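You operate a simulated robot arm through the tools that you are given. There is no shell and no other tool. Be economical: measure what you need, move in short steps, check, and stop when the job is done.

You are at the controls of a simulated robot arm. One attempt, no reset.

## Task
Put the torch on charge, exit light back to Mains, bench light off.
Fine: switch the torch off before it goes into its bracket; the breaker board, the test panel and the pad stay as they are.

Only the result counts: the job must be done as asked and must still hold three seconds after the hand-in. Knocking over, shifting, dropping, spilling or breaking anything else fails it.

## Robot
A 6-joint arm with a two-finger parallel gripper on a trunk, on a base that drives. Base frame: it is fixed to the floor where the robot stands at the start and does not move with it; the origin is under the middle of the robot, x ahead of it, y to its left, z up. Readings come in mm, degrees, newtons and seconds.
With the tool pointing down near the work surface it reaches from about 380 to 900 mm from the robot's upright axis, wherever it stands. Its first joint turns from -115.0 to 115.0 degrees. Places, roughly: bench light switch [800, -1100, 1100]; breaker five [700, -500, 1100]; breaker four [700, -400, 1100]; breaker one [700, -200, 1100]; breaker six [700, -500, 1100]; breaker three [700, -300, 1100]; breaker two [700, -200, 1100]; button of the blue torch [500, 0, 900]; changeover dial [700, -600, 1300]; cradle of the torch bracket [700, -1400, 1000]; exit light dial [800, -1100, 1200]; level dial [500, -700, 900]; phase dial [700, -200, 1300]; test button five [500, -500, 900]; test button four [500, -400, 900]; test button one [500, -200, 900]. Payload 3.43 kg.
The TCP is the grasp point between the finger pads, 34 mm short of the fingertips. In the tool frame z runs along the fingers and y along their closing line. The gripper opens to 128 mm. The fingers are 24 mm wide and 12 mm thick; the gripper's body (48 by 130 mm) begins 96 mm behind the TCP.
Orientation is that of the tool frame in the base frame, as [roll, pitch, yaw] about the fixed x, y, z axes, in that order (R = Rz(yaw) Ry(pitch) Rx(roll)). With the fingers straight down and closing along the base's y, the tool's x points along the base's -x, its y along +y and its z along -z.

## Interface
- The arm moves only by the tool step_arm. Its argument "targets" is a list of rows, each a list of 3 entries, a list of its own where there are three numbers: the shift along the base's x, y, z in mm, then the turn, a rotation vector about the base's x, y, z in degrees, then the gripper command, from -1 (shut) to 1 (fully open), values between in proportion. In form: [[[x, y, z], [ax, ay, az], claw], ...]. A call has 1 to 20 rows; each row is the pose to reach, as a shift and turn from the pose commanded when the call began. Rows are played at 5 a second. More than 50 mm and 8.6 degrees between two rows, or a gripper value outside its range, and nothing of the call is played. A pose out of reach is approached as far as the arm can. The call stops where the force on the tool passes 90 N (or 10 N more than at its start, if that is more) or the arm is blocked; 0.2 s more then pass. Each finger travels about 108 mm/s and halts on what it meets, pressing with about 32 N; the grip force reading is that of the motor and also rises with nothing between the fingers. The clock runs only during rows and for 0.2 s after the last one: add rows that repeat a pose to give the fingers time. The reply holds the time, the measured pose of the TCP, the force on the tool along the base axes, the opening and the grip force, in the units named above and with some noise, with the torque about the TCP (base axes, N m) and any sound that the robot's microphone picked up.
- Cameras (640 x 400 px; columns grow to the right, rows downward): "scene" is now at [26.2, 131.9, 1309.1]; the picture's right is [-0.67, -0.74, 0.00], its down [-0.15, 0.14, -0.98] and it looks along [0.72, -0.66, -0.21] (base axes); focal length 214 px, centre (320, 200). "wrist" rides on the gripper at [76, -11, -160] in the tool frame; the picture's right is [0.15, 0.99, 0.00], its down [-0.88, 0.13, -0.46] and it looks along [-0.45, 0.07, 0.89] (tool axes); focal length 234 px, centre (320, 200). There is no depth. A picture from a camera that has moved, and an enlarged one, comes with that camera's place and axes in the base frame and with its lens.
- snapshot(camera): a new picture of that camera. No time passes.
- slide_trunk(by): slides the trunk up (or, below 0, down) by that many mm; the arm and the scene camera ride with it, the base frame stays. It gives what a move gives, with no picture.
- base_move(legs): drives the robot by 1 to 6 legs, each [ahead, turn to the left] in mm and degrees, along the robot's own axes; the way and the turn of a leg run together, so that a leg with both is an arc; at most 1500 mm and 180 degrees a leg. The arm and the cameras ride along, it lands a little off, and it stops where it bumps. It gives what a move gives.
- head_to(pan, tilt): turns the head with the scene camera to pan (to the left, within 103 degrees either way) and tilt (down, from -29 to 69), counted from straight ahead of the robot. It gives what a move gives.
- enlarge(camera, box): a new picture of the part [left, top, right, bottom] of that camera's present view, enlarged. No time passes.
- job_done(): hands the job in; it is judged then, once.

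Work in short steps. Places have to be worked out from the pictures, the camera data and where the tool is seen: move nearer, look again, correct. Check each grasp and each placing, and mend what went wrong. You have 120 turns and 98 pictures in all, those below and enlarged ones among them. Open the gripper and draw the arm clear of the work before you hand the job in, unless the task says otherwise; then end with one line.

The tools are called after ">>>" as name(argument=value, ...) on one line, values as JSON. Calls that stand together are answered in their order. step_arm: Moves the arm, as the interface text tells. Its arguments: {"type":"object","properties":{"targets":{"type":"array"}},"required":["targets"]} The other tools are called the same way: slide_trunk (by) slides the trunk up or down; base_move (legs) drives the base; head_to (pan, tilt) turns the head that bears the scene camera; snapshot (camera) takes a picture; enlarge (camera, box) takes an enlarged picture of a part of a camera's view; job_done () hands the job in.

At the start:

```text
clock: 0.0
eef_pos: [372.7, -428.2, 1373.2]
ee_rot: [-180.0, -0.1, -180.0]
contact_force: [-0.3, -0.1, 0.0]
ft_torque: [0.02, 0.0, 0.0]
width: 128.1
grip_force: 0.0
trunk travel left (down, up): [-539.0, 251.0]
robot x, y, heading: [0.9, -1.8, -0.0]
head pan, tilt: [-42.2, 11.8]
```

scene: 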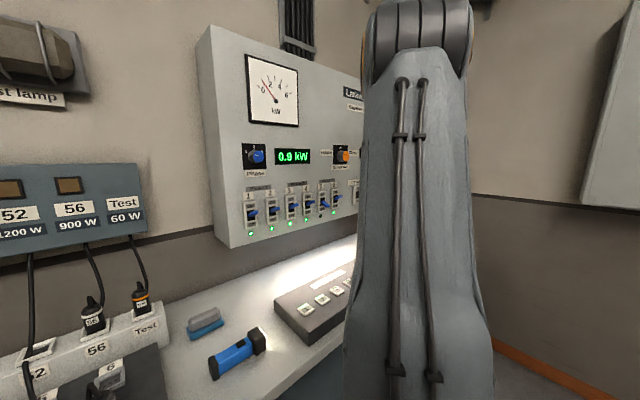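
wrist: 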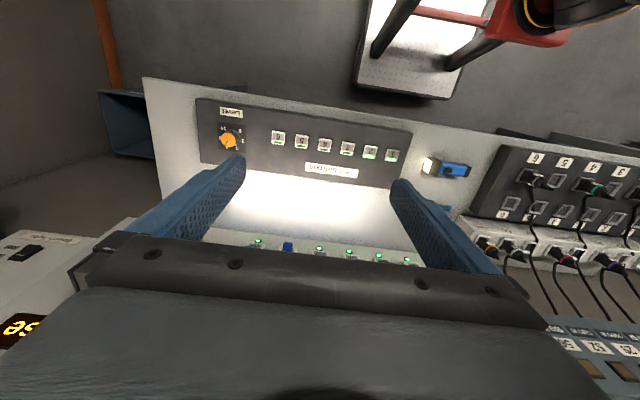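

The torch is on the bench to the left; the arm blocks the right side. I'll turn the head to look further right toward the lights and torch bracket.

>>> head_to(pan=-75, tilt=12)

>>> snapshot(camera="scene")

>>> head_to(pan=-10, tilt=20)

>>> snapshot(camera="scene")

```text
clock: 1.0
eef_pos: [371.6, -428.8, 1372.3]
ee_rot: [-179.9, 0.0, -180.0]
contact_force: [0.8, -0.6, -0.2]
ft_torque: [0.01, -0.02, 0.0]
width: 128.1
grip_force: 0.1
trunk travel left (down, up): [-539.0, 251.0]
robot x, y, heading: [0.4, -0.6, -0.1]
head pan, tilt: [-75.0, 12.0]
```

```text
95 pictures are left
camera scene: at [-18.6, 104.6, 1308.8], right [-0.97, -0.26, 0.0], down [-0.05, 0.2, -0.98], along [0.25, -0.94, -0.21], focal length 214 px, centre (320, 200)
```

scene: 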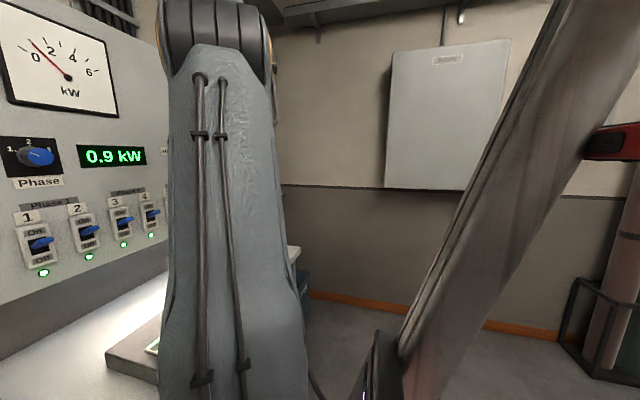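

```text
clock: 2.3
eef_pos: [371.9, -430.1, 1373.6]
ee_rot: [180.0, 0.0, 180.0]
contact_force: [-0.3, -0.2, -0.6]
ft_torque: [0.01, 0.02, -0.02]
width: 128.0
grip_force: 0.1
trunk travel left (down, up): [-539.0, 251.0]
robot x, y, heading: [0.0, 1.0, 0.0]
head pan, tilt: [-10.0, 20.0]
```

```text
94 pictures are left
camera scene: at [48.9, 178.4, 1295.8], right [-0.17, -0.98, 0.0], down [-0.34, 0.06, -0.94], along [0.93, -0.16, -0.34], focal length 214 px, centre (320, 200)
```

scene: 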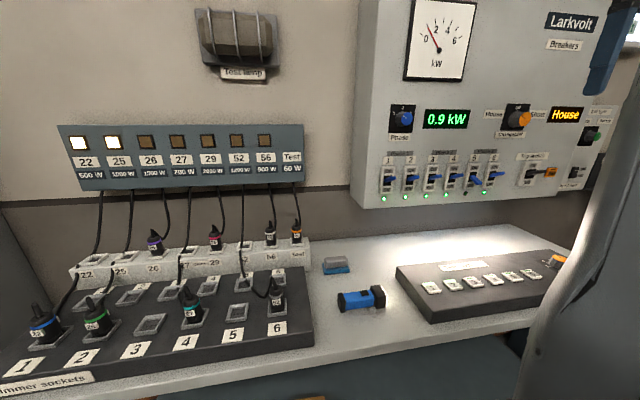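

Torch lies near (440, 10, ~890). Zooming on torch and on the right end of the panel.

>>> enlarge(camera="scene", box=[300, 240, 420, 330])

>>> enlarge(camera="scene", box=[470, 80, 640, 200])

```text
4.44 times, centred on (360, 285) of scene
camera zoom: at [48.9, 178.4, 1295.8], right [-0.17, -0.98, 0.0], down [-0.34, 0.06, -0.94], along [0.93, -0.16, -0.34], focal length 953 px, centre (142, -178)
```

zoom: 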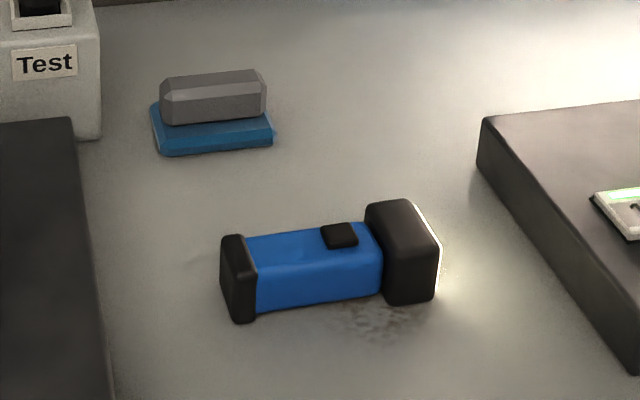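

```text
3.33 times, centred on (555, 140) of scene
camera zoom: at [48.9, 178.4, 1295.8], right [-0.17, -0.98, 0.0], down [-0.34, 0.06, -0.94], along [0.93, -0.16, -0.34], focal length 715 px, centre (-463, 400)
```

zoom: 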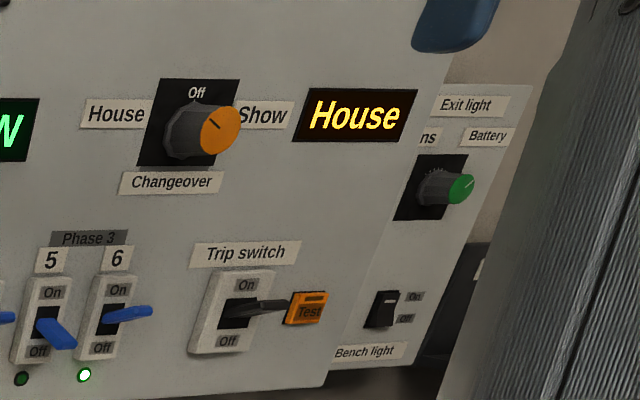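

The torch is lit; the exit light dial points right (Battery). I'll move the arm over the torch at height and look with the wrist camera.

>>> step_arm(targets=[[[0, 45, 0], [0, 0, 0], 1], [[5, 90, 0], [0, 0, 0], 1], [[10, 135, -10], [0, 0, 0], 1], [[15, 180, -30], [0, 0, 0], 1], [[20, 220, -50], [0, 0, 0], 1], [[25, 260, -70], [0, 0, 0], 1], [[30, 300, -90], [0, 0, 0], 1], [[40, 340, -110], [0, 0, 0], 1], [[50, 380, -130], [0, 0, 0], 1], [[60, 410, -160], [0, 0, 0], 1], [[70, 430, -200], [0, 0, 0], 1], [[70, 430, -200], [0, 0, 0], 1], [[70, 430, -200], [0, 0, 0], 1]])

>>> snapshot(camera="wrist")

>>> head_to(pan=-55, tilt=12)

>>> snapshot(camera="scene")

```text
clock: 5.1
eef_pos: [438.7, 2.8, 1172.9]
ee_rot: [179.9, 0.1, -180.0]
contact_force: [-0.4, 0.4, 0.7]
ft_torque: [0.02, 0.0, -0.02]
width: 128.1
grip_force: 0.1
trunk travel left (down, up): [-539.0, 251.0]
robot x, y, heading: [0.7, -0.7, 0.1]
head pan, tilt: [-10.0, 20.0]
```

```text
91 pictures are left
camera wrist: at [364.2, -9.4, 1334.7], right [-0.15, 0.99, 0.0], down [0.88, 0.13, 0.46], along [0.45, 0.07, -0.89], focal length 234 px, centre (320, 200)
```

wrist: 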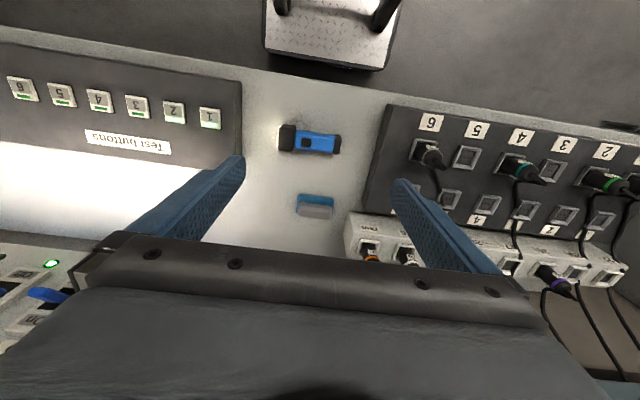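

```text
clock: 6.3
eef_pos: [439.4, 0.9, 1174.9]
ee_rot: [-180.0, 0.0, -180.0]
contact_force: [0.3, 0.2, 0.7]
ft_torque: [-0.02, 0.01, 0.01]
width: 127.9
grip_force: 0.0
trunk travel left (down, up): [-539.0, 251.0]
robot x, y, heading: [0.2, -0.8, 0.0]
head pan, tilt: [-55.0, 12.0]
```

```text
90 pictures are left
camera scene: at [10.7, 118.4, 1308.8], right [-0.82, -0.57, 0.0], down [-0.12, 0.17, -0.98], along [0.56, -0.8, -0.21], focal length 214 px, centre (320, 200)
```

scene: 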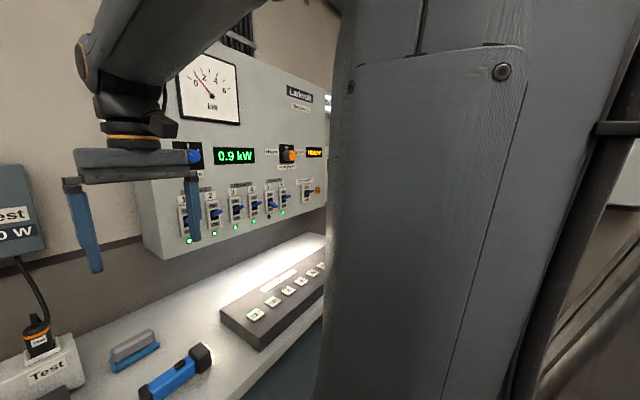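

Enlarge the torch in the wrist view to find the button precisely.

>>> enlarge(camera="wrist", box=[260, 110, 360, 172])

```text
6.40 times, centred on (310, 141) of wrist
camera zoom: at [364.2, -9.5, 1334.8], right [-0.15, 0.99, 0.0], down [0.88, 0.13, 0.46], along [0.45, 0.07, -0.89], focal length 1499 px, centre (384, 578)
```

zoom: 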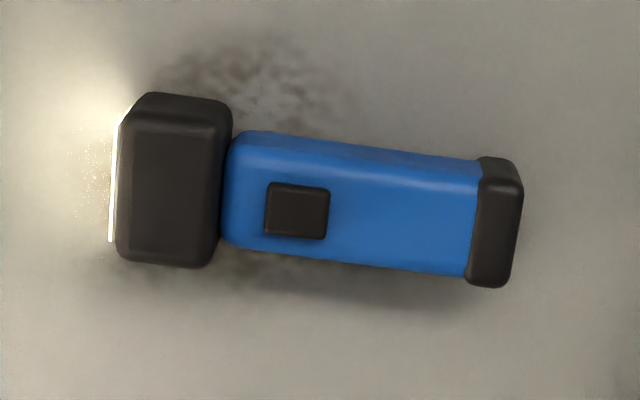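

Triangulated button at about (477, -17, 866), torch axis along y, head toward -y, ~131 mm long. Close the gripper and descend to just above the button.

>>> step_arm(targets=[[[10, -5, -40], [0, 0, 0], 0], [[20, -10, -80], [0, 0, 0], -1], [[30, -15, -120], [0, 0, 0], -1], [[38, -18, -160], [0, 0, 0], -1], [[38, -18, -200], [0, 0, 0], -1], [[38, -18, -235], [0, 0, 0], -1], [[38, -18, -235], [0, 0, 0], -1], [[38, -18, -235], [0, 0, 0], -1]])

>>> snapshot(camera="wrist")

>>> head_to(pan=-20, tilt=40)

>>> snapshot(camera="scene")

```text
clock: 8.1
eef_pos: [481.9, -16.0, 936.3]
ee_rot: [-180.0, 0.0, 180.0]
contact_force: [-0.8, 0.0, 0.2]
ft_torque: [-0.01, 0.0, -0.02]
width: 0.0
grip_force: 31.8
trunk travel left (down, up): [-539.0, 251.0]
robot x, y, heading: [0.8, 0.2, 0.0]
head pan, tilt: [-55.0, 12.0]
```

```text
88 pictures are left
camera wrist: at [406.3, -27.9, 1096.7], right [-0.15, 0.99, 0.0], down [0.88, 0.13, 0.46], along [0.45, 0.07, -0.89], focal length 234 px, centre (320, 200)
```

wrist: 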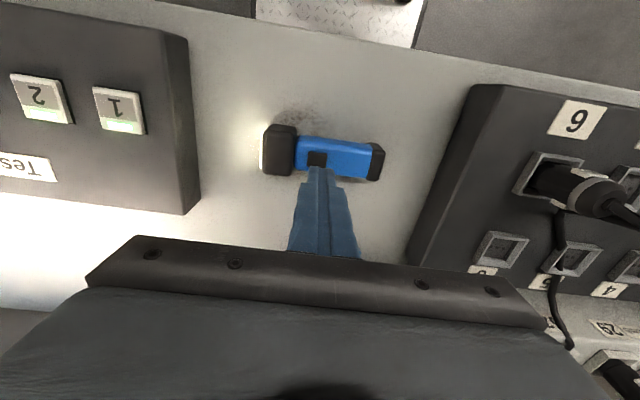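

```text
clock: 9.1
eef_pos: [482.4, -16.8, 936.9]
ee_rot: [-179.9, 0.0, -180.0]
contact_force: [0.5, 0.4, -0.1]
ft_torque: [0.0, -0.02, 0.06]
width: 0.0
grip_force: 31.7
trunk travel left (down, up): [-539.0, 251.0]
robot x, y, heading: [-1.2, 1.8, 0.1]
head pan, tilt: [-20.0, 40.0]
```

```text
87 pictures are left
camera scene: at [37.1, 165.6, 1264.4], right [-0.34, -0.94, 0.0], down [-0.6, 0.22, -0.77], along [0.72, -0.26, -0.64], focal length 214 px, centre (320, 200)
```

scene: 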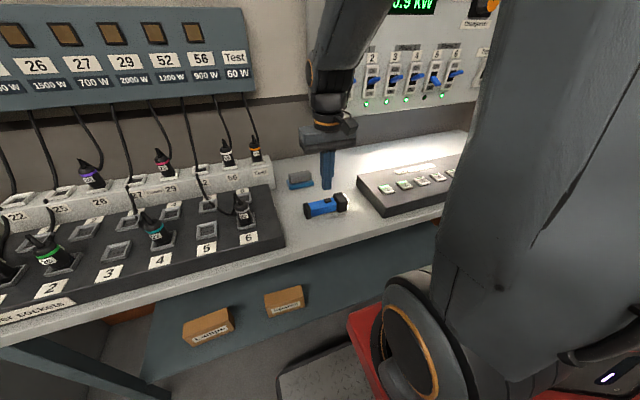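

Button recomputed at (476, -19); tool is at (482, -16). Correct and descend to near contact.

>>> step_arm(targets=[[[-5, -3, -15], [0, 0, 0], -1], [[-5, -3, -28], [0, 0, 0], -1], [[-5, -3, -32], [0, 0, 0], -1]])

>>> enlarge(camera="wrist", box=[240, 100, 400, 200])

>>> enlarge(camera="scene", box=[280, 150, 380, 220])

```text
clock: 9.9
eef_pos: [476.2, -19.8, 905.0]
ee_rot: [179.9, 0.0, 180.0]
contact_force: [0.4, -0.2, 0.6]
ft_torque: [-0.02, 0.0, -0.01]
width: 0.0
grip_force: 31.8
trunk travel left (down, up): [-539.0, 251.0]
robot x, y, heading: [-0.9, 0.9, 0.1]
head pan, tilt: [-20.0, 40.0]
```

```text
4.00 times, centred on (320, 150) of wrist
camera zoom: at [400.9, -31.4, 1065.6], right [-0.15, 0.99, 0.0], down [0.88, 0.13, 0.46], along [0.45, 0.07, -0.89], focal length 937 px, centre (320, 400)
```

zoom: 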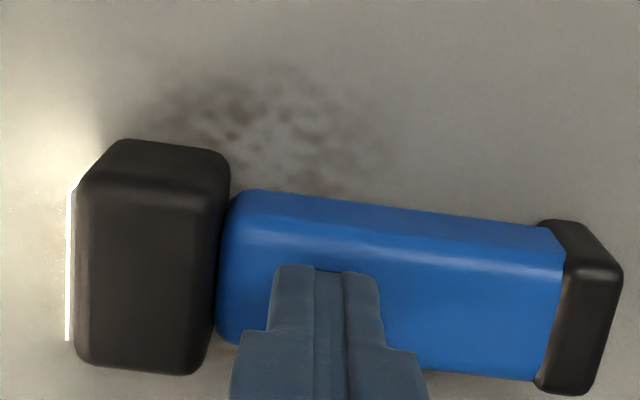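

```text
5.71 times, centred on (330, 185) of scene
camera zoom: at [37.0, 165.6, 1264.4], right [-0.34, -0.94, 0.0], down [-0.6, 0.22, -0.77], along [0.72, -0.26, -0.64], focal length 1226 px, centre (263, 286)
```

zoom: 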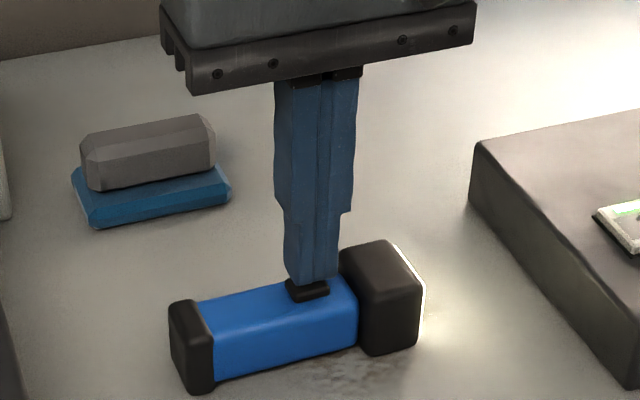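

Fingertips are just above the button. Press down in 2 mm steps.

>>> step_arm(targets=[[[0, 0, -2], [0, 0, 0], -1], [[0, 0, -4], [0, 0, 0], -1], [[0, 0, -6], [0, 0, 0], -1]])

>>> enlarge(camera="scene", box=[280, 150, 380, 220])

```text
clock: 10.7
eef_pos: [476.4, -18.8, 899.0]
ee_rot: [180.0, 0.0, -180.0]
contact_force: [-0.6, -0.7, -0.9]
ft_torque: [0.0, 0.02, -0.01]
width: 0.2
grip_force: 32.4
trunk travel left (down, up): [-539.0, 251.0]
robot x, y, heading: [-1.3, 1.4, -0.0]
head pan, tilt: [-20.0, 40.0]
```

```text
5.71 times, centred on (330, 185) of scene
camera zoom: at [37.0, 165.6, 1264.4], right [-0.34, -0.94, 0.0], down [-0.6, 0.22, -0.77], along [0.72, -0.26, -0.64], focal length 1226 px, centre (263, 286)
```

zoom: 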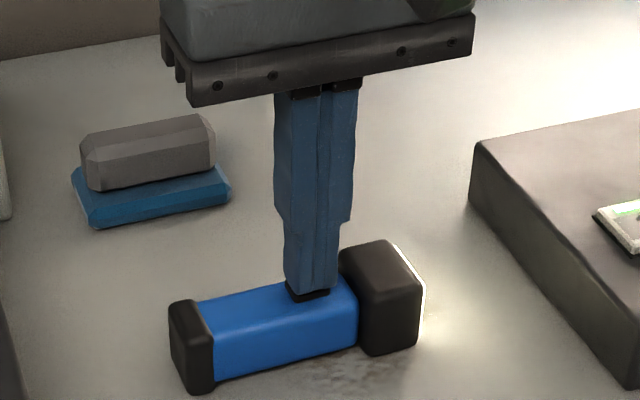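

No contact yet; go down further in 1 mm steps.

>>> step_arm(targets=[[[0, 0, -1], [0, 0, 0], -1], [[0, 0, -2], [0, 0, 0], -1], [[0, 0, -3], [0, 0, 0], -1]])

>>> enlarge(camera="scene", box=[280, 150, 380, 220])

```text
clock: 11.5
eef_pos: [475.5, -20.5, 898.5]
ee_rot: [179.9, -0.1, 179.9]
contact_force: [0.7, 0.4, 0.9]
ft_torque: [-0.02, -0.04, -0.01]
width: 0.0
grip_force: 32.6
trunk travel left (down, up): [-539.0, 251.0]
robot x, y, heading: [-2.5, 4.0, 0.2]
head pan, tilt: [-20.0, 40.0]
```

```text
5.71 times, centred on (330, 185) of scene
camera zoom: at [37.1, 165.6, 1264.4], right [-0.34, -0.94, 0.0], down [-0.6, 0.22, -0.77], along [0.72, -0.26, -0.64], focal length 1226 px, centre (263, 286)
```

zoom: 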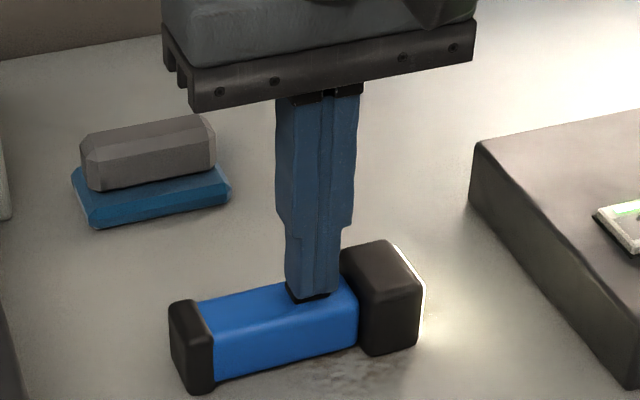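

>>> step_arm(targets=[[[0, 0, -1], [0, 0, 0], -1], [[0, 0, -2], [0, 0, 0], -1], [[0, 0, -2], [0, 0, 0], -1]])

>>> enlarge(camera="scene", box=[280, 150, 380, 220])

```text
clock: 12.3
eef_pos: [474.9, -18.8, 895.0]
ee_rot: [180.0, 0.0, 180.0]
contact_force: [-1.6, -0.9, 1.1]
ft_torque: [-0.05, 0.01, 0.02]
width: 0.1
grip_force: 32.1
trunk travel left (down, up): [-539.0, 251.0]
robot x, y, heading: [-2.6, -0.9, -0.2]
head pan, tilt: [-20.0, 40.0]
heard: click, click
```

```text
5.71 times, centred on (330, 185) of scene
camera zoom: at [37.0, 165.6, 1264.4], right [-0.34, -0.94, 0.0], down [-0.6, 0.22, -0.77], along [0.72, -0.26, -0.64], focal length 1226 px, centre (263, 286)
```

zoom: 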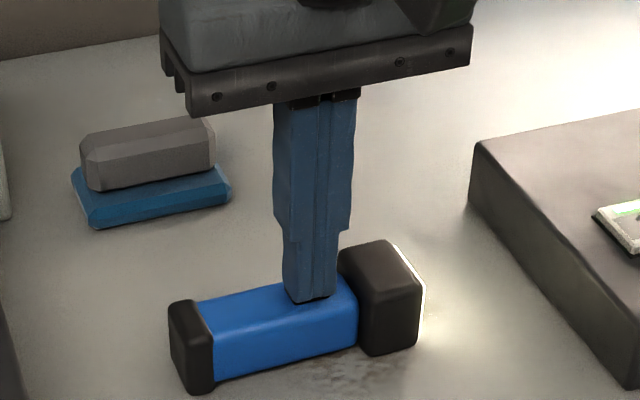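

Two clicks heard and the lens still seems lit — it may have toggled twice. Lift and look.

>>> step_arm(targets=[[[0, 0, 8], [0, 0, 0], -1], [[0, 0, 15], [0, 0, 0], -1]])

>>> enlarge(camera="scene", box=[280, 150, 380, 220])

```text
clock: 12.9
eef_pos: [477.1, -19.2, 912.6]
ee_rot: [-180.0, 0.0, -180.0]
contact_force: [0.2, -0.3, -1.2]
ft_torque: [0.03, 0.0, 0.0]
width: 0.0
grip_force: 31.8
trunk travel left (down, up): [-539.0, 251.0]
robot x, y, heading: [2.8, 0.1, -0.3]
head pan, tilt: [-20.0, 40.0]
```

```text
5.71 times, centred on (330, 185) of scene
camera zoom: at [37.1, 165.6, 1264.4], right [-0.34, -0.94, 0.0], down [-0.6, 0.22, -0.77], along [0.72, -0.26, -0.64], focal length 1226 px, centre (263, 286)
```

zoom: 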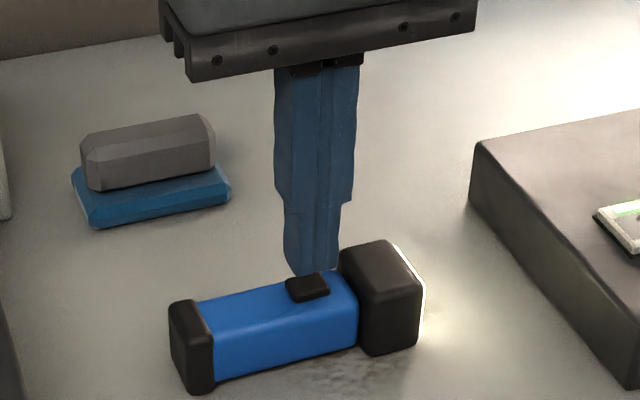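

Still lit. Press again decisively in one stroke and release.

>>> step_arm(targets=[[[0, 0, -8], [0, 0, 0], -1], [[0, 0, -19], [0, 0, 0], -1], [[0, 0, 5], [0, 0, 0], -1]])

>>> enlarge(camera="scene", box=[280, 150, 380, 220])

```text
clock: 13.7
eef_pos: [476.4, -18.5, 914.6]
ee_rot: [-180.0, -0.1, -179.9]
contact_force: [-0.3, 0.3, 0.1]
ft_torque: [-0.01, 0.0, -0.01]
width: 0.0
grip_force: 32.0
trunk travel left (down, up): [-539.0, 251.0]
robot x, y, heading: [1.2, -1.0, -0.0]
head pan, tilt: [-20.0, 40.0]
heard: click
```

```text
5.71 times, centred on (330, 185) of scene
camera zoom: at [37.3, 165.6, 1264.4], right [-0.34, -0.94, 0.0], down [-0.6, 0.22, -0.77], along [0.72, -0.26, -0.64], focal length 1226 px, centre (263, 286)
```

zoom: 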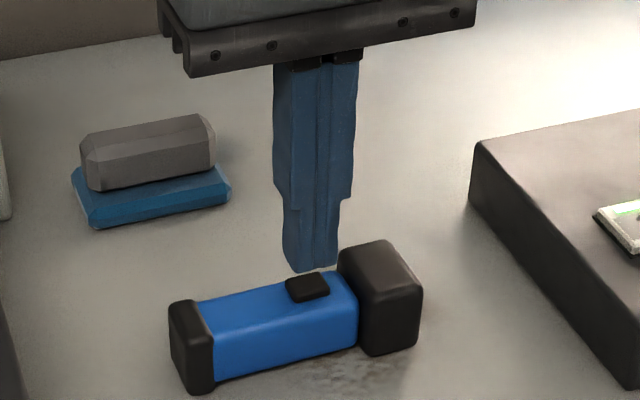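

Torch is off. Before grasping I want to see the bracket: lift the arm to a compact high pose, then look right.

>>> step_arm(targets=[[[-5, 0, 45], [0, 0, 0], -1], [[-15, 0, 90], [0, 0, 0], -1], [[-25, 0, 135], [0, 0, 0], -1], [[-35, 0, 180], [0, 0, 0], -1], [[-45, 0, 225], [0, 0, 0], -1], [[-55, 0, 270], [0, 0, 0], -1], [[-65, 0, 315], [0, 0, 0], -1], [[-70, 0, 360], [0, 0, 0], -1], [[-70, 0, 400], [0, 0, 0], -1], [[-70, 0, 400], [0, 0, 0], -1]])

>>> head_to(pan=-100, tilt=30)

>>> snapshot(camera="scene")

```text
clock: 15.9
eef_pos: [404.3, -23.8, 1315.8]
ee_rot: [-180.0, 0.0, 180.0]
contact_force: [0.1, 0.5, 0.4]
ft_torque: [-0.04, -0.01, 0.02]
width: 0.0
grip_force: 32.1
trunk travel left (down, up): [-539.0, 251.0]
robot x, y, heading: [1.8, 0.2, -0.0]
head pan, tilt: [-20.0, 40.0]
```

```text
clock: 17.4
eef_pos: [404.8, -23.7, 1315.5]
ee_rot: [179.9, 0.1, 180.0]
contact_force: [-0.1, 0.7, -0.4]
ft_torque: [0.01, 0.02, 0.01]
width: 0.1
grip_force: 32.1
trunk travel left (down, up): [-539.0, 251.0]
robot x, y, heading: [0.9, 4.4, -0.1]
head pan, tilt: [-100.0, 30.0]
```

```text
79 pictures are left
camera scene: at [-58.5, 105.6, 1279.7], right [-0.98, 0.17, 0.0], down [0.09, 0.49, -0.87], along [-0.15, -0.85, -0.5], focal length 214 px, centre (320, 200)
```

scene: 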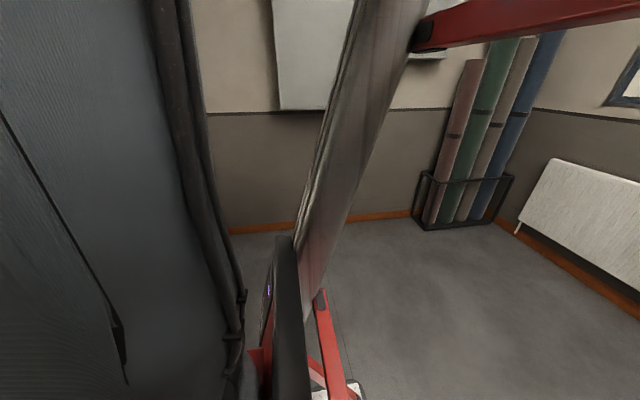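

Floor to the right is clear up to a wall at y≈-1540. Drive right by ~650 mm keeping heading.

>>> base_move(legs=[[0, -90], [650, 0], [0, 90]])

>>> head_to(pan=-50, tilt=20)

>>> snapshot(camera="scene")

>>> snapshot(camera="wrist")

```text
clock: 28.6
eef_pos: [392.7, -685.5, 1314.6]
ee_rot: [180.0, 0.0, 177.3]
contact_force: [-0.2, 0.8, -0.6]
ft_torque: [-0.01, -0.01, 0.01]
width: 0.0
grip_force: 31.7
trunk travel left (down, up): [-539.0, 251.0]
robot x, y, heading: [-10.8, -641.6, -2.5]
head pan, tilt: [-100.0, 30.0]
```

```text
clock: 29.8
eef_pos: [391.6, -684.9, 1314.4]
ee_rot: [180.0, 0.0, 177.3]
contact_force: [0.2, 0.0, -0.6]
ft_torque: [-0.04, -0.01, -0.01]
width: 0.1
grip_force: 31.8
trunk travel left (down, up): [-539.0, 251.0]
robot x, y, heading: [-12.6, -643.0, -2.7]
head pan, tilt: [-50.0, 20.0]
```

```text
78 pictures are left
camera scene: at [11.7, -520.6, 1295.8], right [-0.8, -0.61, 0.0], down [-0.21, 0.27, -0.94], along [0.57, -0.75, -0.34], focal length 214 px, centre (320, 200)
```

scene: 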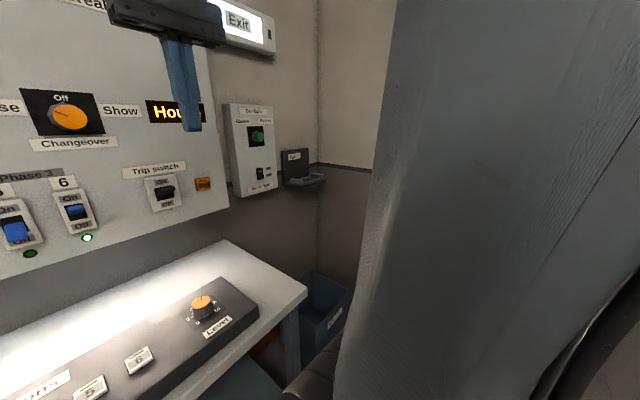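

```text
77 pictures are left
camera wrist: at [316.8, -693.9, 1475.6], right [-0.1, 0.99, 0.0], down [0.89, 0.09, 0.46], along [0.45, 0.05, -0.89], focal length 234 px, centre (320, 200)
```

wrist: 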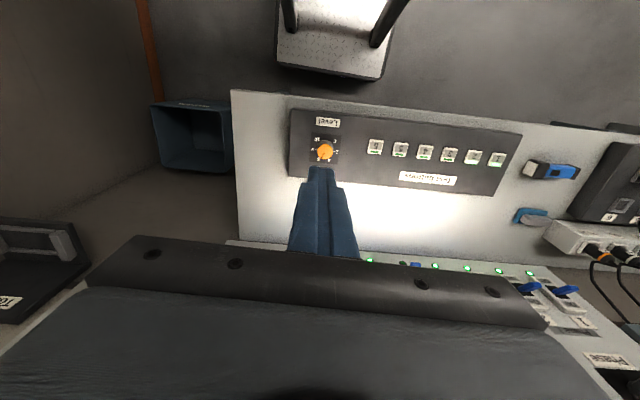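

>>> enlarge(camera="scene", box=[215, 90, 335, 210])

>>> enlarge(camera="wrist", box=[0, 190, 120, 330])

```text
3.33 times, centred on (275, 150) of scene
camera zoom: at [11.7, -520.6, 1295.8], right [-0.8, -0.61, 0.0], down [-0.21, 0.27, -0.94], along [0.57, -0.75, -0.34], focal length 715 px, centre (470, 367)
```

zoom: 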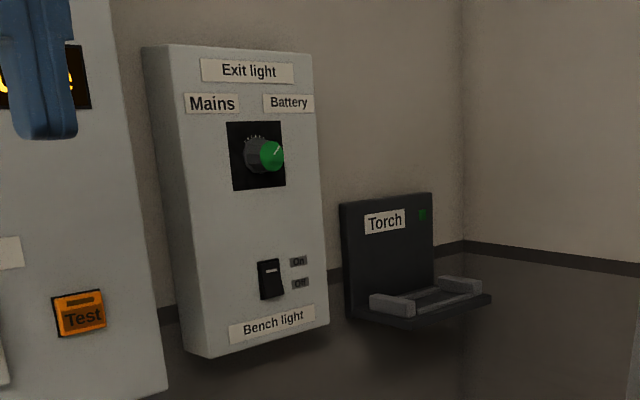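

```text
2.86 times, centred on (60, 260) of wrist
camera zoom: at [316.8, -693.9, 1475.6], right [-0.1, 0.99, 0.0], down [0.89, 0.09, 0.46], along [0.45, 0.05, -0.89], focal length 669 px, centre (1063, 29)
```

zoom: 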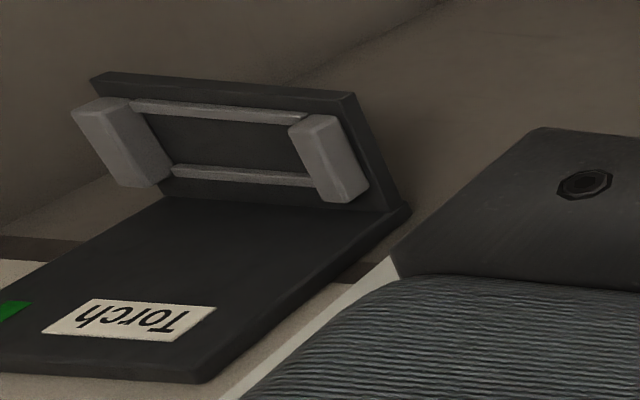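

The bracket is a shelf on the back wall (x≈740, y≈-1360, z≈1000) with end blocks and rails; the light panel has the dial (~760,-1085,1240) and rocker (~780,-1095,1087). Drive another 300 mm right.

>>> base_move(legs=[[0, -87.5], [290, 0], [0, 90]])

>>> head_to(pan=-20, tilt=12)

>>> snapshot(camera="scene")

>>> snapshot(camera="wrist")

```text
clock: 39.6
eef_pos: [372.7, -955.4, 1314.2]
ee_rot: [-180.0, 0.0, 179.6]
contact_force: [-0.1, -0.4, -0.8]
ft_torque: [-0.01, -0.03, -0.01]
width: 0.3
grip_force: 31.7
trunk travel left (down, up): [-539.0, 251.0]
robot x, y, heading: [-34.0, -925.4, -0.5]
head pan, tilt: [-50.0, 20.0]
```

```text
clock: 40.6
eef_pos: [372.0, -954.0, 1314.8]
ee_rot: [-179.9, 0.0, 179.6]
contact_force: [0.4, 0.0, 0.4]
ft_torque: [-0.03, 0.03, -0.03]
width: 0.0
grip_force: 32.4
trunk travel left (down, up): [-539.0, 251.0]
robot x, y, heading: [-30.7, -926.4, -0.5]
head pan, tilt: [-20.0, 12.0]
```

```text
74 pictures are left
camera scene: at [13.1, -765.3, 1308.8], right [-0.35, -0.94, 0.0], down [-0.19, 0.07, -0.98], along [0.92, -0.34, -0.21], focal length 214 px, centre (320, 200)
```

scene: 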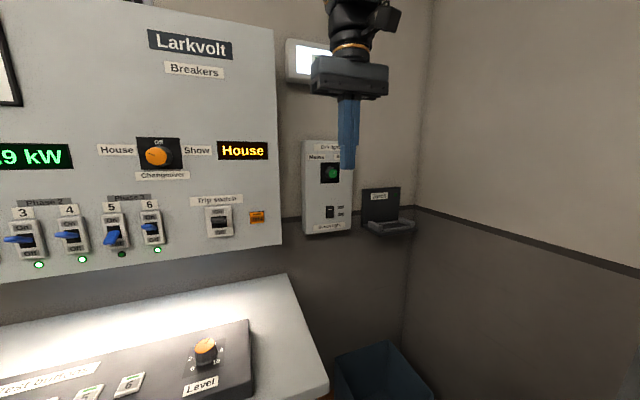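

```text
73 pictures are left
camera wrist: at [296.7, -965.7, 1475.6], right [-0.14, 0.99, 0.0], down [0.88, 0.12, 0.46], along [0.45, 0.06, -0.89], focal length 234 px, centre (320, 200)
```

wrist: 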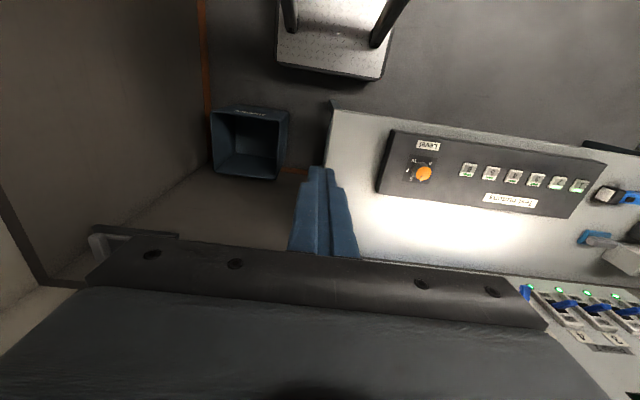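

Turn the tool horizontal (pointing +x) while moving in front of the light panel.

>>> step_arm(targets=[[[5, -12, -5], [0, -8.2, 0], -1], [[10, -24, -10], [0, -16.4, 0], -1], [[15, -36, -15], [0, -24.6, 0], -1], [[20, -48, -20], [0, -32.8, 0], -1], [[25, -60, -25], [0, -41, 0], -1], [[30, -72, -30], [0, -49.2, 0], -1], [[35, -84, -40], [0, -57.4, 0], 0], [[40, -96, -50], [0, -65.6, 0], 1], [[50, -108, -60], [0, -73.8, 0], 1], [[60, -120, -70], [0, -82, 0], 1], [[70, -135, -80], [0, -90, 0], 1], [[70, -135, -80], [0, -90, 0], 1], [[70, -135, -80], [0, -90, 0], 1]])

>>> snapshot(camera="wrist")

>>> enlarge(camera="scene", box=[280, 120, 440, 240])

```text
clock: 43.4
eef_pos: [471.0, -1116.8, 1206.0]
ee_rot: [79.0, 89.6, 79.0]
contact_force: [-0.2, 0.6, 0.1]
ft_torque: [0.0, 0.02, 0.02]
width: 128.0
grip_force: 0.1
out of reach, approached as far as the arm can: row 1, 2, 3, 4, 5, 6, 7, 8, 9, 10, 11, 12, 13
trunk travel left (down, up): [-539.0, 251.0]
robot x, y, heading: [-31.6, -930.8, -0.5]
head pan, tilt: [-20.0, 12.0]
```

```text
72 pictures are left
camera wrist: at [311.7, -1127.9, 1130.8], right [0.0, 0.99, -0.14], down [-0.46, 0.12, 0.88], along [0.89, 0.06, 0.45], focal length 234 px, centre (320, 200)
```

wrist: 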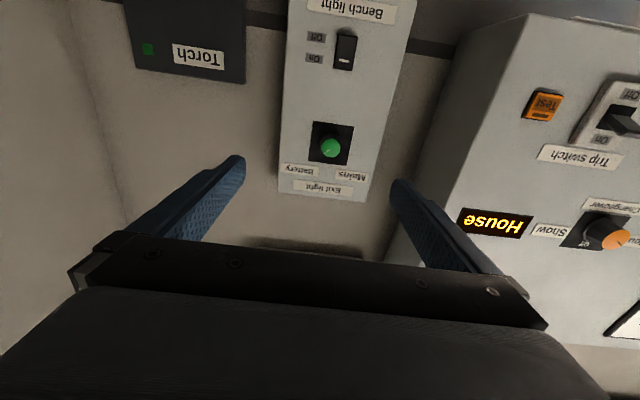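

```text
3.33 times, centred on (360, 180) of scene
camera zoom: at [13.2, -765.3, 1308.8], right [-0.35, -0.94, 0.0], down [-0.19, 0.07, -0.98], along [0.92, -0.34, -0.21], focal length 715 px, centre (187, 267)
```

zoom: 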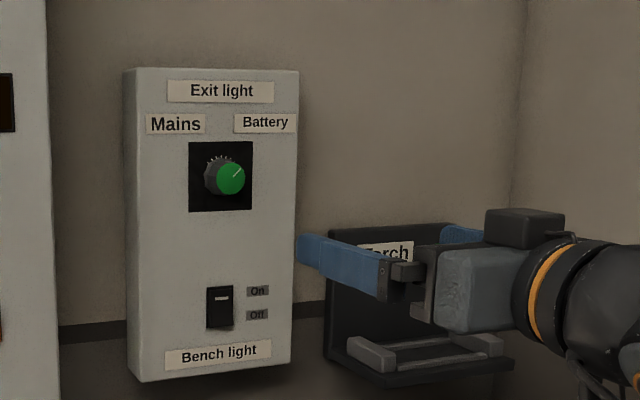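

Triangulated: knob face (757,-1094,1239), pointer up-right (Battery), so needs −90° about x; rocker (783,-1091,1080). Move forward a bit to check reach and command reference.

>>> step_arm(targets=[[[40, 5, 10], [0, 0, 0], 1], [[80, 10, 20], [0, 0, 0], 1], [[120, 20, 30], [0, 0, 0], 1], [[120, 20, 30], [0, 0, 0], 1]])

```text
clock: 44.4
eef_pos: [591.4, -1099.4, 1239.2]
ee_rot: [90.0, 89.5, 90.1]
contact_force: [-0.4, -0.4, 0.4]
ft_torque: [0.01, 0.02, -0.02]
width: 128.1
grip_force: 0.1
trunk travel left (down, up): [-539.0, 251.0]
robot x, y, heading: [-34.9, -924.1, -0.6]
head pan, tilt: [-20.0, 12.0]
```

Reference is the actual pose and reach is fine. Pre-rotate +45° about x and align, staying clear of the knob.

>>> step_arm(targets=[[[10, 5, 0], [7.5, 0, 0], 1], [[20, 5, 0], [15, 0, 0], 1], [[30, 5, 0], [22.5, 0, 0], 1], [[40, 5, 0], [30, 0, 0], 0.5], [[50, 5, 0], [37.5, 0, 0], 0.2], [[50, 5, 0], [45, 0, 0], 0.2], [[50, 5, 0], [45, 0, 0], 0.2]])

>>> snapshot(camera="wrist")

>>> enlarge(camera="scene", box=[280, 120, 440, 240])

```text
clock: 46.0
eef_pos: [640.3, -1094.0, 1236.9]
ee_rot: [90.0, 44.5, 90.0]
contact_force: [-0.6, 0.0, 0.3]
ft_torque: [0.0, 0.06, 0.03]
width: 77.0
grip_force: 0.0
trunk travel left (down, up): [-539.0, 251.0]
robot x, y, heading: [-34.3, -928.7, -0.8]
head pan, tilt: [-20.0, 12.0]
```

```text
70 pictures are left
camera wrist: at [480.1, -1048.0, 1176.0], right [0.0, 0.8, 0.6], down [-0.46, -0.54, 0.71], along [0.89, -0.27, 0.36], focal length 234 px, centre (320, 200)
```

wrist: 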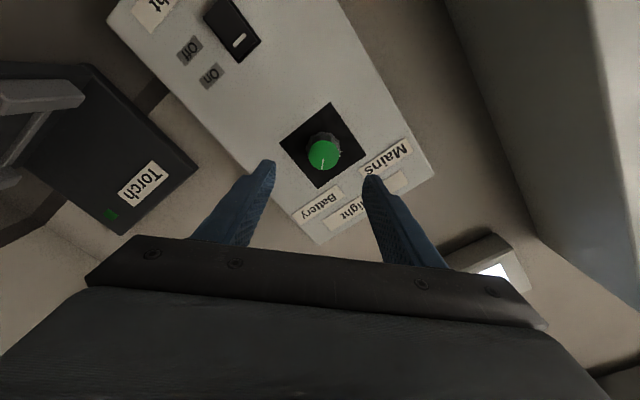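

```text
3.33 times, centred on (360, 180) of scene
camera zoom: at [13.2, -765.3, 1308.8], right [-0.35, -0.94, 0.0], down [-0.19, 0.07, -0.98], along [0.92, -0.34, -0.21], focal length 715 px, centre (187, 267)
```

zoom: 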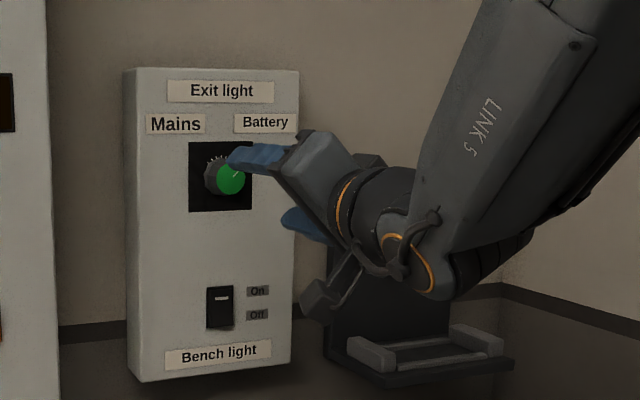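

Knob re-estimated at (757,-1094,1241); advance 96 mm with opening 77 mm, then check.

>>> step_arm(targets=[[[40, 0, 3], [0, 0, 0], 0.2], [[75, 0, 3], [0, 0, 0], 0.2], [[96, 0, 3], [0, 0, 0], 0.2], [[96, 0, 3], [0, 0, 0], 0.2]])

>>> enlarge(camera="wrist", box=[230, 80, 430, 220])

>>> enlarge(camera="scene", box=[290, 130, 390, 200])

```text
clock: 47.0
eef_pos: [736.1, -1095.5, 1238.8]
ee_rot: [90.0, 44.7, 90.0]
contact_force: [-0.8, 0.0, -0.5]
ft_torque: [0.04, -0.01, -0.02]
width: 76.8
grip_force: 0.0
trunk travel left (down, up): [-539.0, 251.0]
robot x, y, heading: [-31.0, -928.7, -0.4]
head pan, tilt: [-20.0, 12.0]
```

```text
2.86 times, centred on (330, 150) of wrist
camera zoom: at [576.0, -1050.3, 1177.4], right [0.0, 0.8, 0.6], down [-0.46, -0.54, 0.71], along [0.89, -0.27, 0.36], focal length 669 px, centre (291, 343)
```

zoom: 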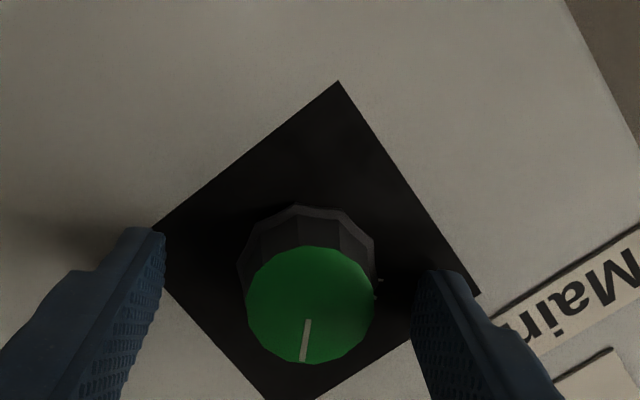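

```text
5.71 times, centred on (340, 165) of scene
camera zoom: at [13.1, -765.3, 1308.8], right [-0.35, -0.94, 0.0], down [-0.19, 0.07, -0.98], along [0.92, -0.34, -0.21], focal length 1226 px, centre (206, 400)
```

zoom: 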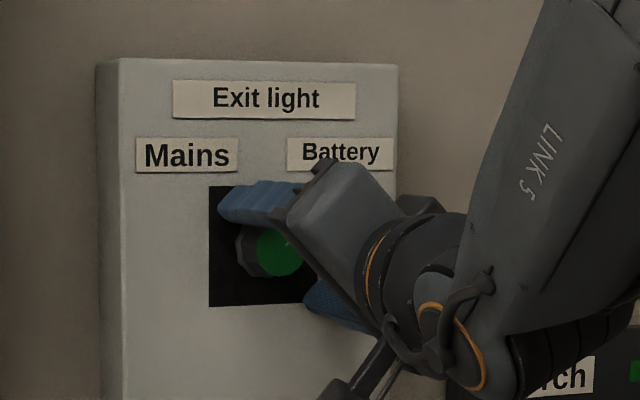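

Knob is ~4 mm off the finger midline along the closing direction; correct and close.

>>> step_arm(targets=[[[0, 2.5, 2.5], [0, 0, 0], 0.2], [[0, 2.5, 2.5], [0, 0, 0], -1], [[0, 2.5, 2.5], [0, 0, 0], -1], [[0, 2.5, 2.5], [0, 0, 0], -1]])

>>> enlarge(camera="wrist", box=[230, 80, 430, 220])

```text
clock: 48.0
eef_pos: [736.5, -1092.3, 1241.2]
ee_rot: [90.0, 44.6, 90.0]
contact_force: [1.5, 0.7, 1.6]
ft_torque: [-0.01, 0.07, 0.16]
width: 38.9
grip_force: 45.5
trunk travel left (down, up): [-539.0, 251.0]
robot x, y, heading: [-31.8, -927.7, -0.7]
head pan, tilt: [-20.0, 12.0]
```

```text
2.86 times, centred on (330, 150) of wrist
camera zoom: at [575.6, -1047.1, 1180.8], right [0.0, 0.8, 0.6], down [-0.46, -0.54, 0.71], along [0.89, -0.27, 0.36], focal length 669 px, centre (291, 343)
```

zoom: 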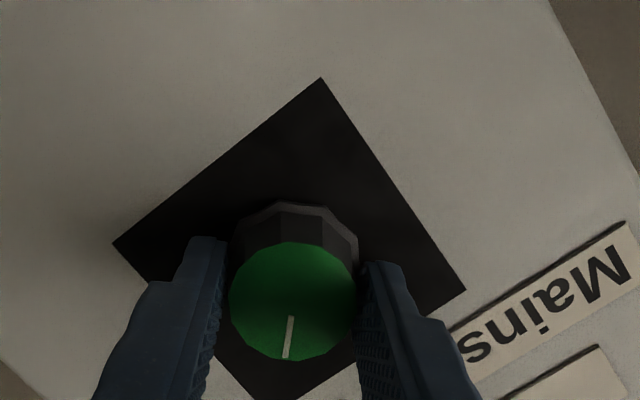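

Firm grip on the knob. Rotate −90° about x in steps.

>>> step_arm(targets=[[[0, 0, 0], [-7.5, 0, 0], -1], [[0, 0, 0], [-15, 0, 0], -1], [[0, 0, 0], [-22.5, 0, 0], -1], [[0, 0, 0], [-30, 0, 0], -1], [[0, 0, 0], [-37.5, 0, 0], -1], [[0, 0, 0], [-45, 0, 0], -1], [[0, 0, 0], [-52.5, 0, 0], -1], [[0, 0, 0], [-60, 0, 0], -1], [[0, 0, 0], [-67.5, 0, 0], -1], [[0, 0, 0], [-75, 0, 0], -1], [[0, 0, 0], [-82.5, 0, 0], -1], [[0, 0, 0], [-90, 0, 0], -1], [[0, 0, 0], [-90, 0, 0], -1]])

>>> enlarge(camera="wrist", box=[230, 80, 430, 220])

>>> snapshot(camera="scene")

```text
clock: 50.2
eef_pos: [736.9, -1088.9, 1248.0]
ee_rot: [-94.4, 60.7, -91.0]
contact_force: [-1.6, 24.2, -11.5]
ft_torque: [0.22, -0.9, 0.97]
width: 38.1
grip_force: 45.3
out of reach, approached as far as the arm can: row 10, 11
trunk travel left (down, up): [-539.0, 251.0]
robot x, y, heading: [-33.8, -930.0, 0.4]
head pan, tilt: [-20.0, 12.0]
stopped in row 11: the force on the tool passed its limit at 101 N (the readings are from after the stop); the commanded pose is now the measured one
```

```text
2.86 times, centred on (330, 150) of wrist
camera zoom: at [577.4, -1144.5, 1193.9], right [-0.06, 0.79, -0.61], down [-0.46, 0.52, 0.72], along [0.89, 0.32, 0.33], focal length 669 px, centre (291, 343)
```

zoom: 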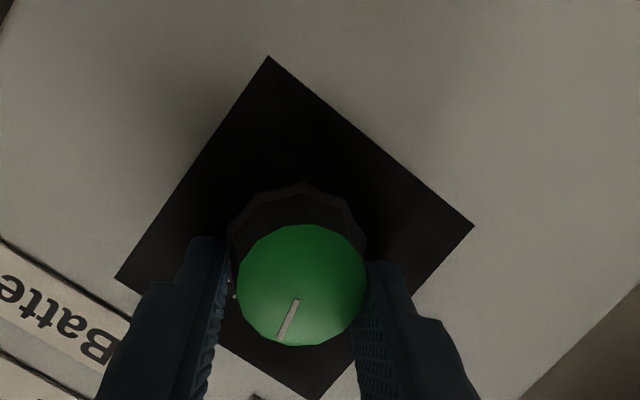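

```text
64 pictures are left
camera scene: at [11.0, -762.8, 1308.6], right [-0.34, -0.94, 0.0], down [-0.2, 0.07, -0.98], along [0.92, -0.33, -0.21], focal length 214 px, centre (320, 200)
```

scene: 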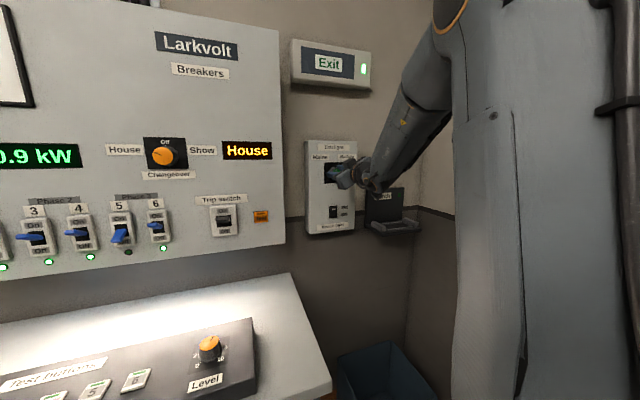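

The turn went most of the way (forces rose at a reach limit). Open, back off and look at the knob.

>>> step_arm(targets=[[[0, 0, 0], [0, 0, 0], 0.2], [[0, 0, 0], [0, 0, 0], 0.2], [[-40, 0, 0], [0, 0, 0], 0.2], [[-80, 0, 0], [0, 0, 0], 0.2], [[-100, 0, 0], [0, 0, 0], 0.2]])

>>> snapshot(camera="wrist")

>>> enlarge(camera="scene", box=[280, 30, 440, 150])

```text
clock: 51.4
eef_pos: [639.9, -1093.8, 1245.8]
ee_rot: [-94.2, 60.8, -91.1]
contact_force: [0.2, -0.6, -0.3]
ft_torque: [0.01, -0.04, 0.02]
width: 77.0
grip_force: 0.2
trunk travel left (down, up): [-539.0, 251.0]
robot x, y, heading: [-33.6, -930.4, -0.2]
head pan, tilt: [-20.0, 12.0]
```

```text
63 pictures are left
camera wrist: at [479.4, -1149.2, 1191.8], right [-0.06, 0.79, -0.61], down [-0.45, 0.52, 0.72], along [0.89, 0.32, 0.33], focal length 234 px, centre (320, 200)
```

wrist: 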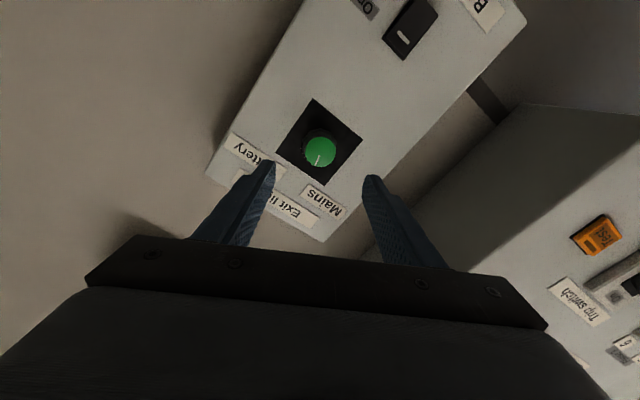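

```text
3.33 times, centred on (360, 90) of scene
camera zoom: at [11.7, -764.8, 1308.8], right [-0.34, -0.94, 0.0], down [-0.2, 0.07, -0.98], along [0.92, -0.33, -0.21], focal length 715 px, centre (187, 567)
```

zoom: 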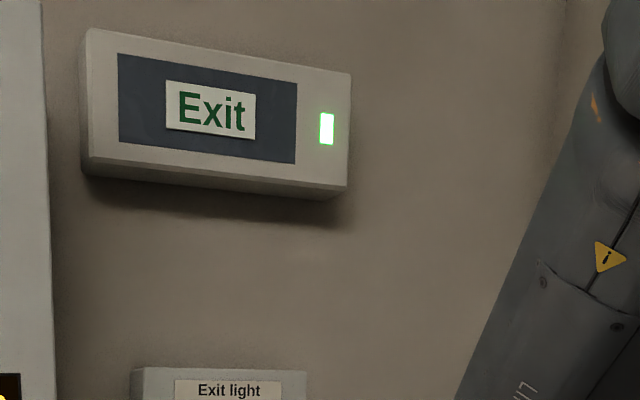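

Exit sign now shows the green mains indicator. Check the pointer closely.

>>> enlarge(camera="wrist", box=[220, 90, 380, 230])

```text
2.86 times, centred on (300, 160) of wrist
camera zoom: at [479.4, -1149.2, 1191.8], right [-0.06, 0.79, -0.61], down [-0.45, 0.52, 0.72], along [0.89, 0.32, 0.33], focal length 669 px, centre (377, 314)
```

zoom: 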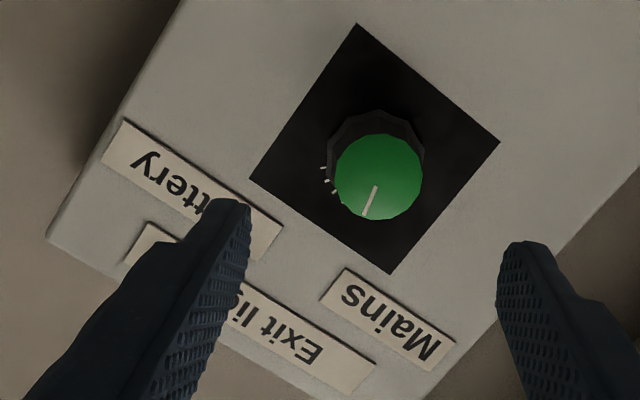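

Pointer is only ~15° left of vertical, so about 30° more is needed. Rotate the gripper back +48° (clear of the knob), re-centre, and regrip.

>>> step_arm(targets=[[[0, 1, -2], [8, 0, 0], 0.2], [[0, 2, -4], [16, 0, 0], 0.2], [[0, 2, -4], [24, 0, 0], 0.2], [[0, 2, -4], [32, 0, 0], 0.2], [[0, 2, -4], [40, 0, 0], 0.2], [[0, 2, -4], [48, 0, 0], 0.2], [[0, 2, -4], [48, 0, 0], 0.2]])

>>> enlarge(camera="wrist", box=[220, 90, 420, 230])

```text
clock: 53.0
eef_pos: [636.1, -1092.0, 1244.2]
ee_rot: [88.4, 71.1, 91.5]
contact_force: [0.5, 0.6, 0.4]
ft_torque: [0.0, 0.02, -0.01]
width: 76.7
grip_force: 0.0
trunk travel left (down, up): [-539.0, 251.0]
robot x, y, heading: [-35.4, -925.2, 0.1]
head pan, tilt: [-20.0, 12.0]
```

```text
2.86 times, centred on (320, 160) of wrist
camera zoom: at [477.0, -1087.5, 1168.5], right [-0.06, 0.98, 0.18], down [-0.45, -0.19, 0.87], along [0.89, -0.03, 0.46], focal length 669 px, centre (320, 314)
```

zoom: 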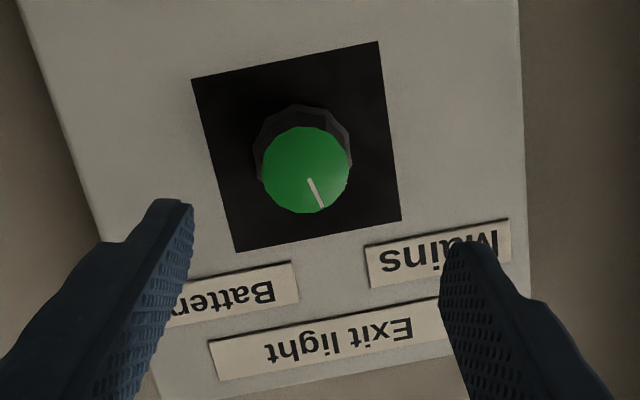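

Regrip: correct the small yaw error, advance to the knob and close.

>>> step_arm(targets=[[[0, 0, -2], [0, 0, -3.5], 0.2], [[40, 0, -2], [0, 0, -3.5], 0.2], [[80, 0, -2], [0, 0, -3.5], 0.2], [[102, 0, -2], [0, 0, -3.5], 0.2], [[102, 0, -2], [0, 0, -3.5], -1], [[102, 0, -2], [0, 0, -3.5], -1], [[102, 0, -2], [0, 0, -3.5], -1]])

>>> enlarge(camera="wrist", box=[220, 90, 420, 230])

```text
clock: 54.6
eef_pos: [736.8, -1090.9, 1240.5]
ee_rot: [88.3, 71.2, 88.1]
contact_force: [1.4, -0.7, -0.9]
ft_torque: [0.01, 0.04, 0.0]
width: 39.0
grip_force: 45.0
trunk travel left (down, up): [-539.0, 251.0]
robot x, y, heading: [-32.5, -928.0, 0.1]
head pan, tilt: [-20.0, 12.0]
```

```text
2.86 times, centred on (320, 160) of wrist
camera zoom: at [577.9, -1077.4, 1165.0], right [0.0, 0.98, 0.18], down [-0.46, -0.16, 0.87], along [0.89, -0.09, 0.46], focal length 669 px, centre (320, 314)
```

zoom: 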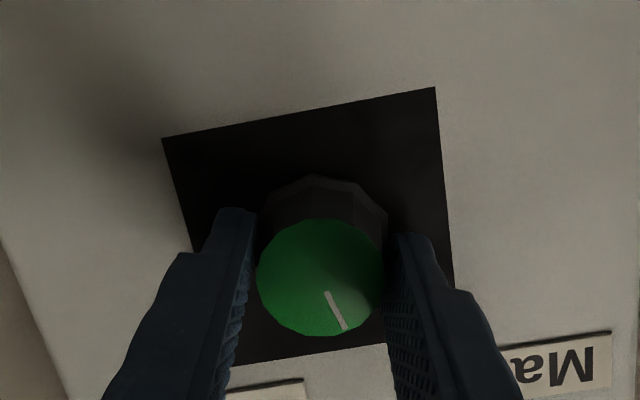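

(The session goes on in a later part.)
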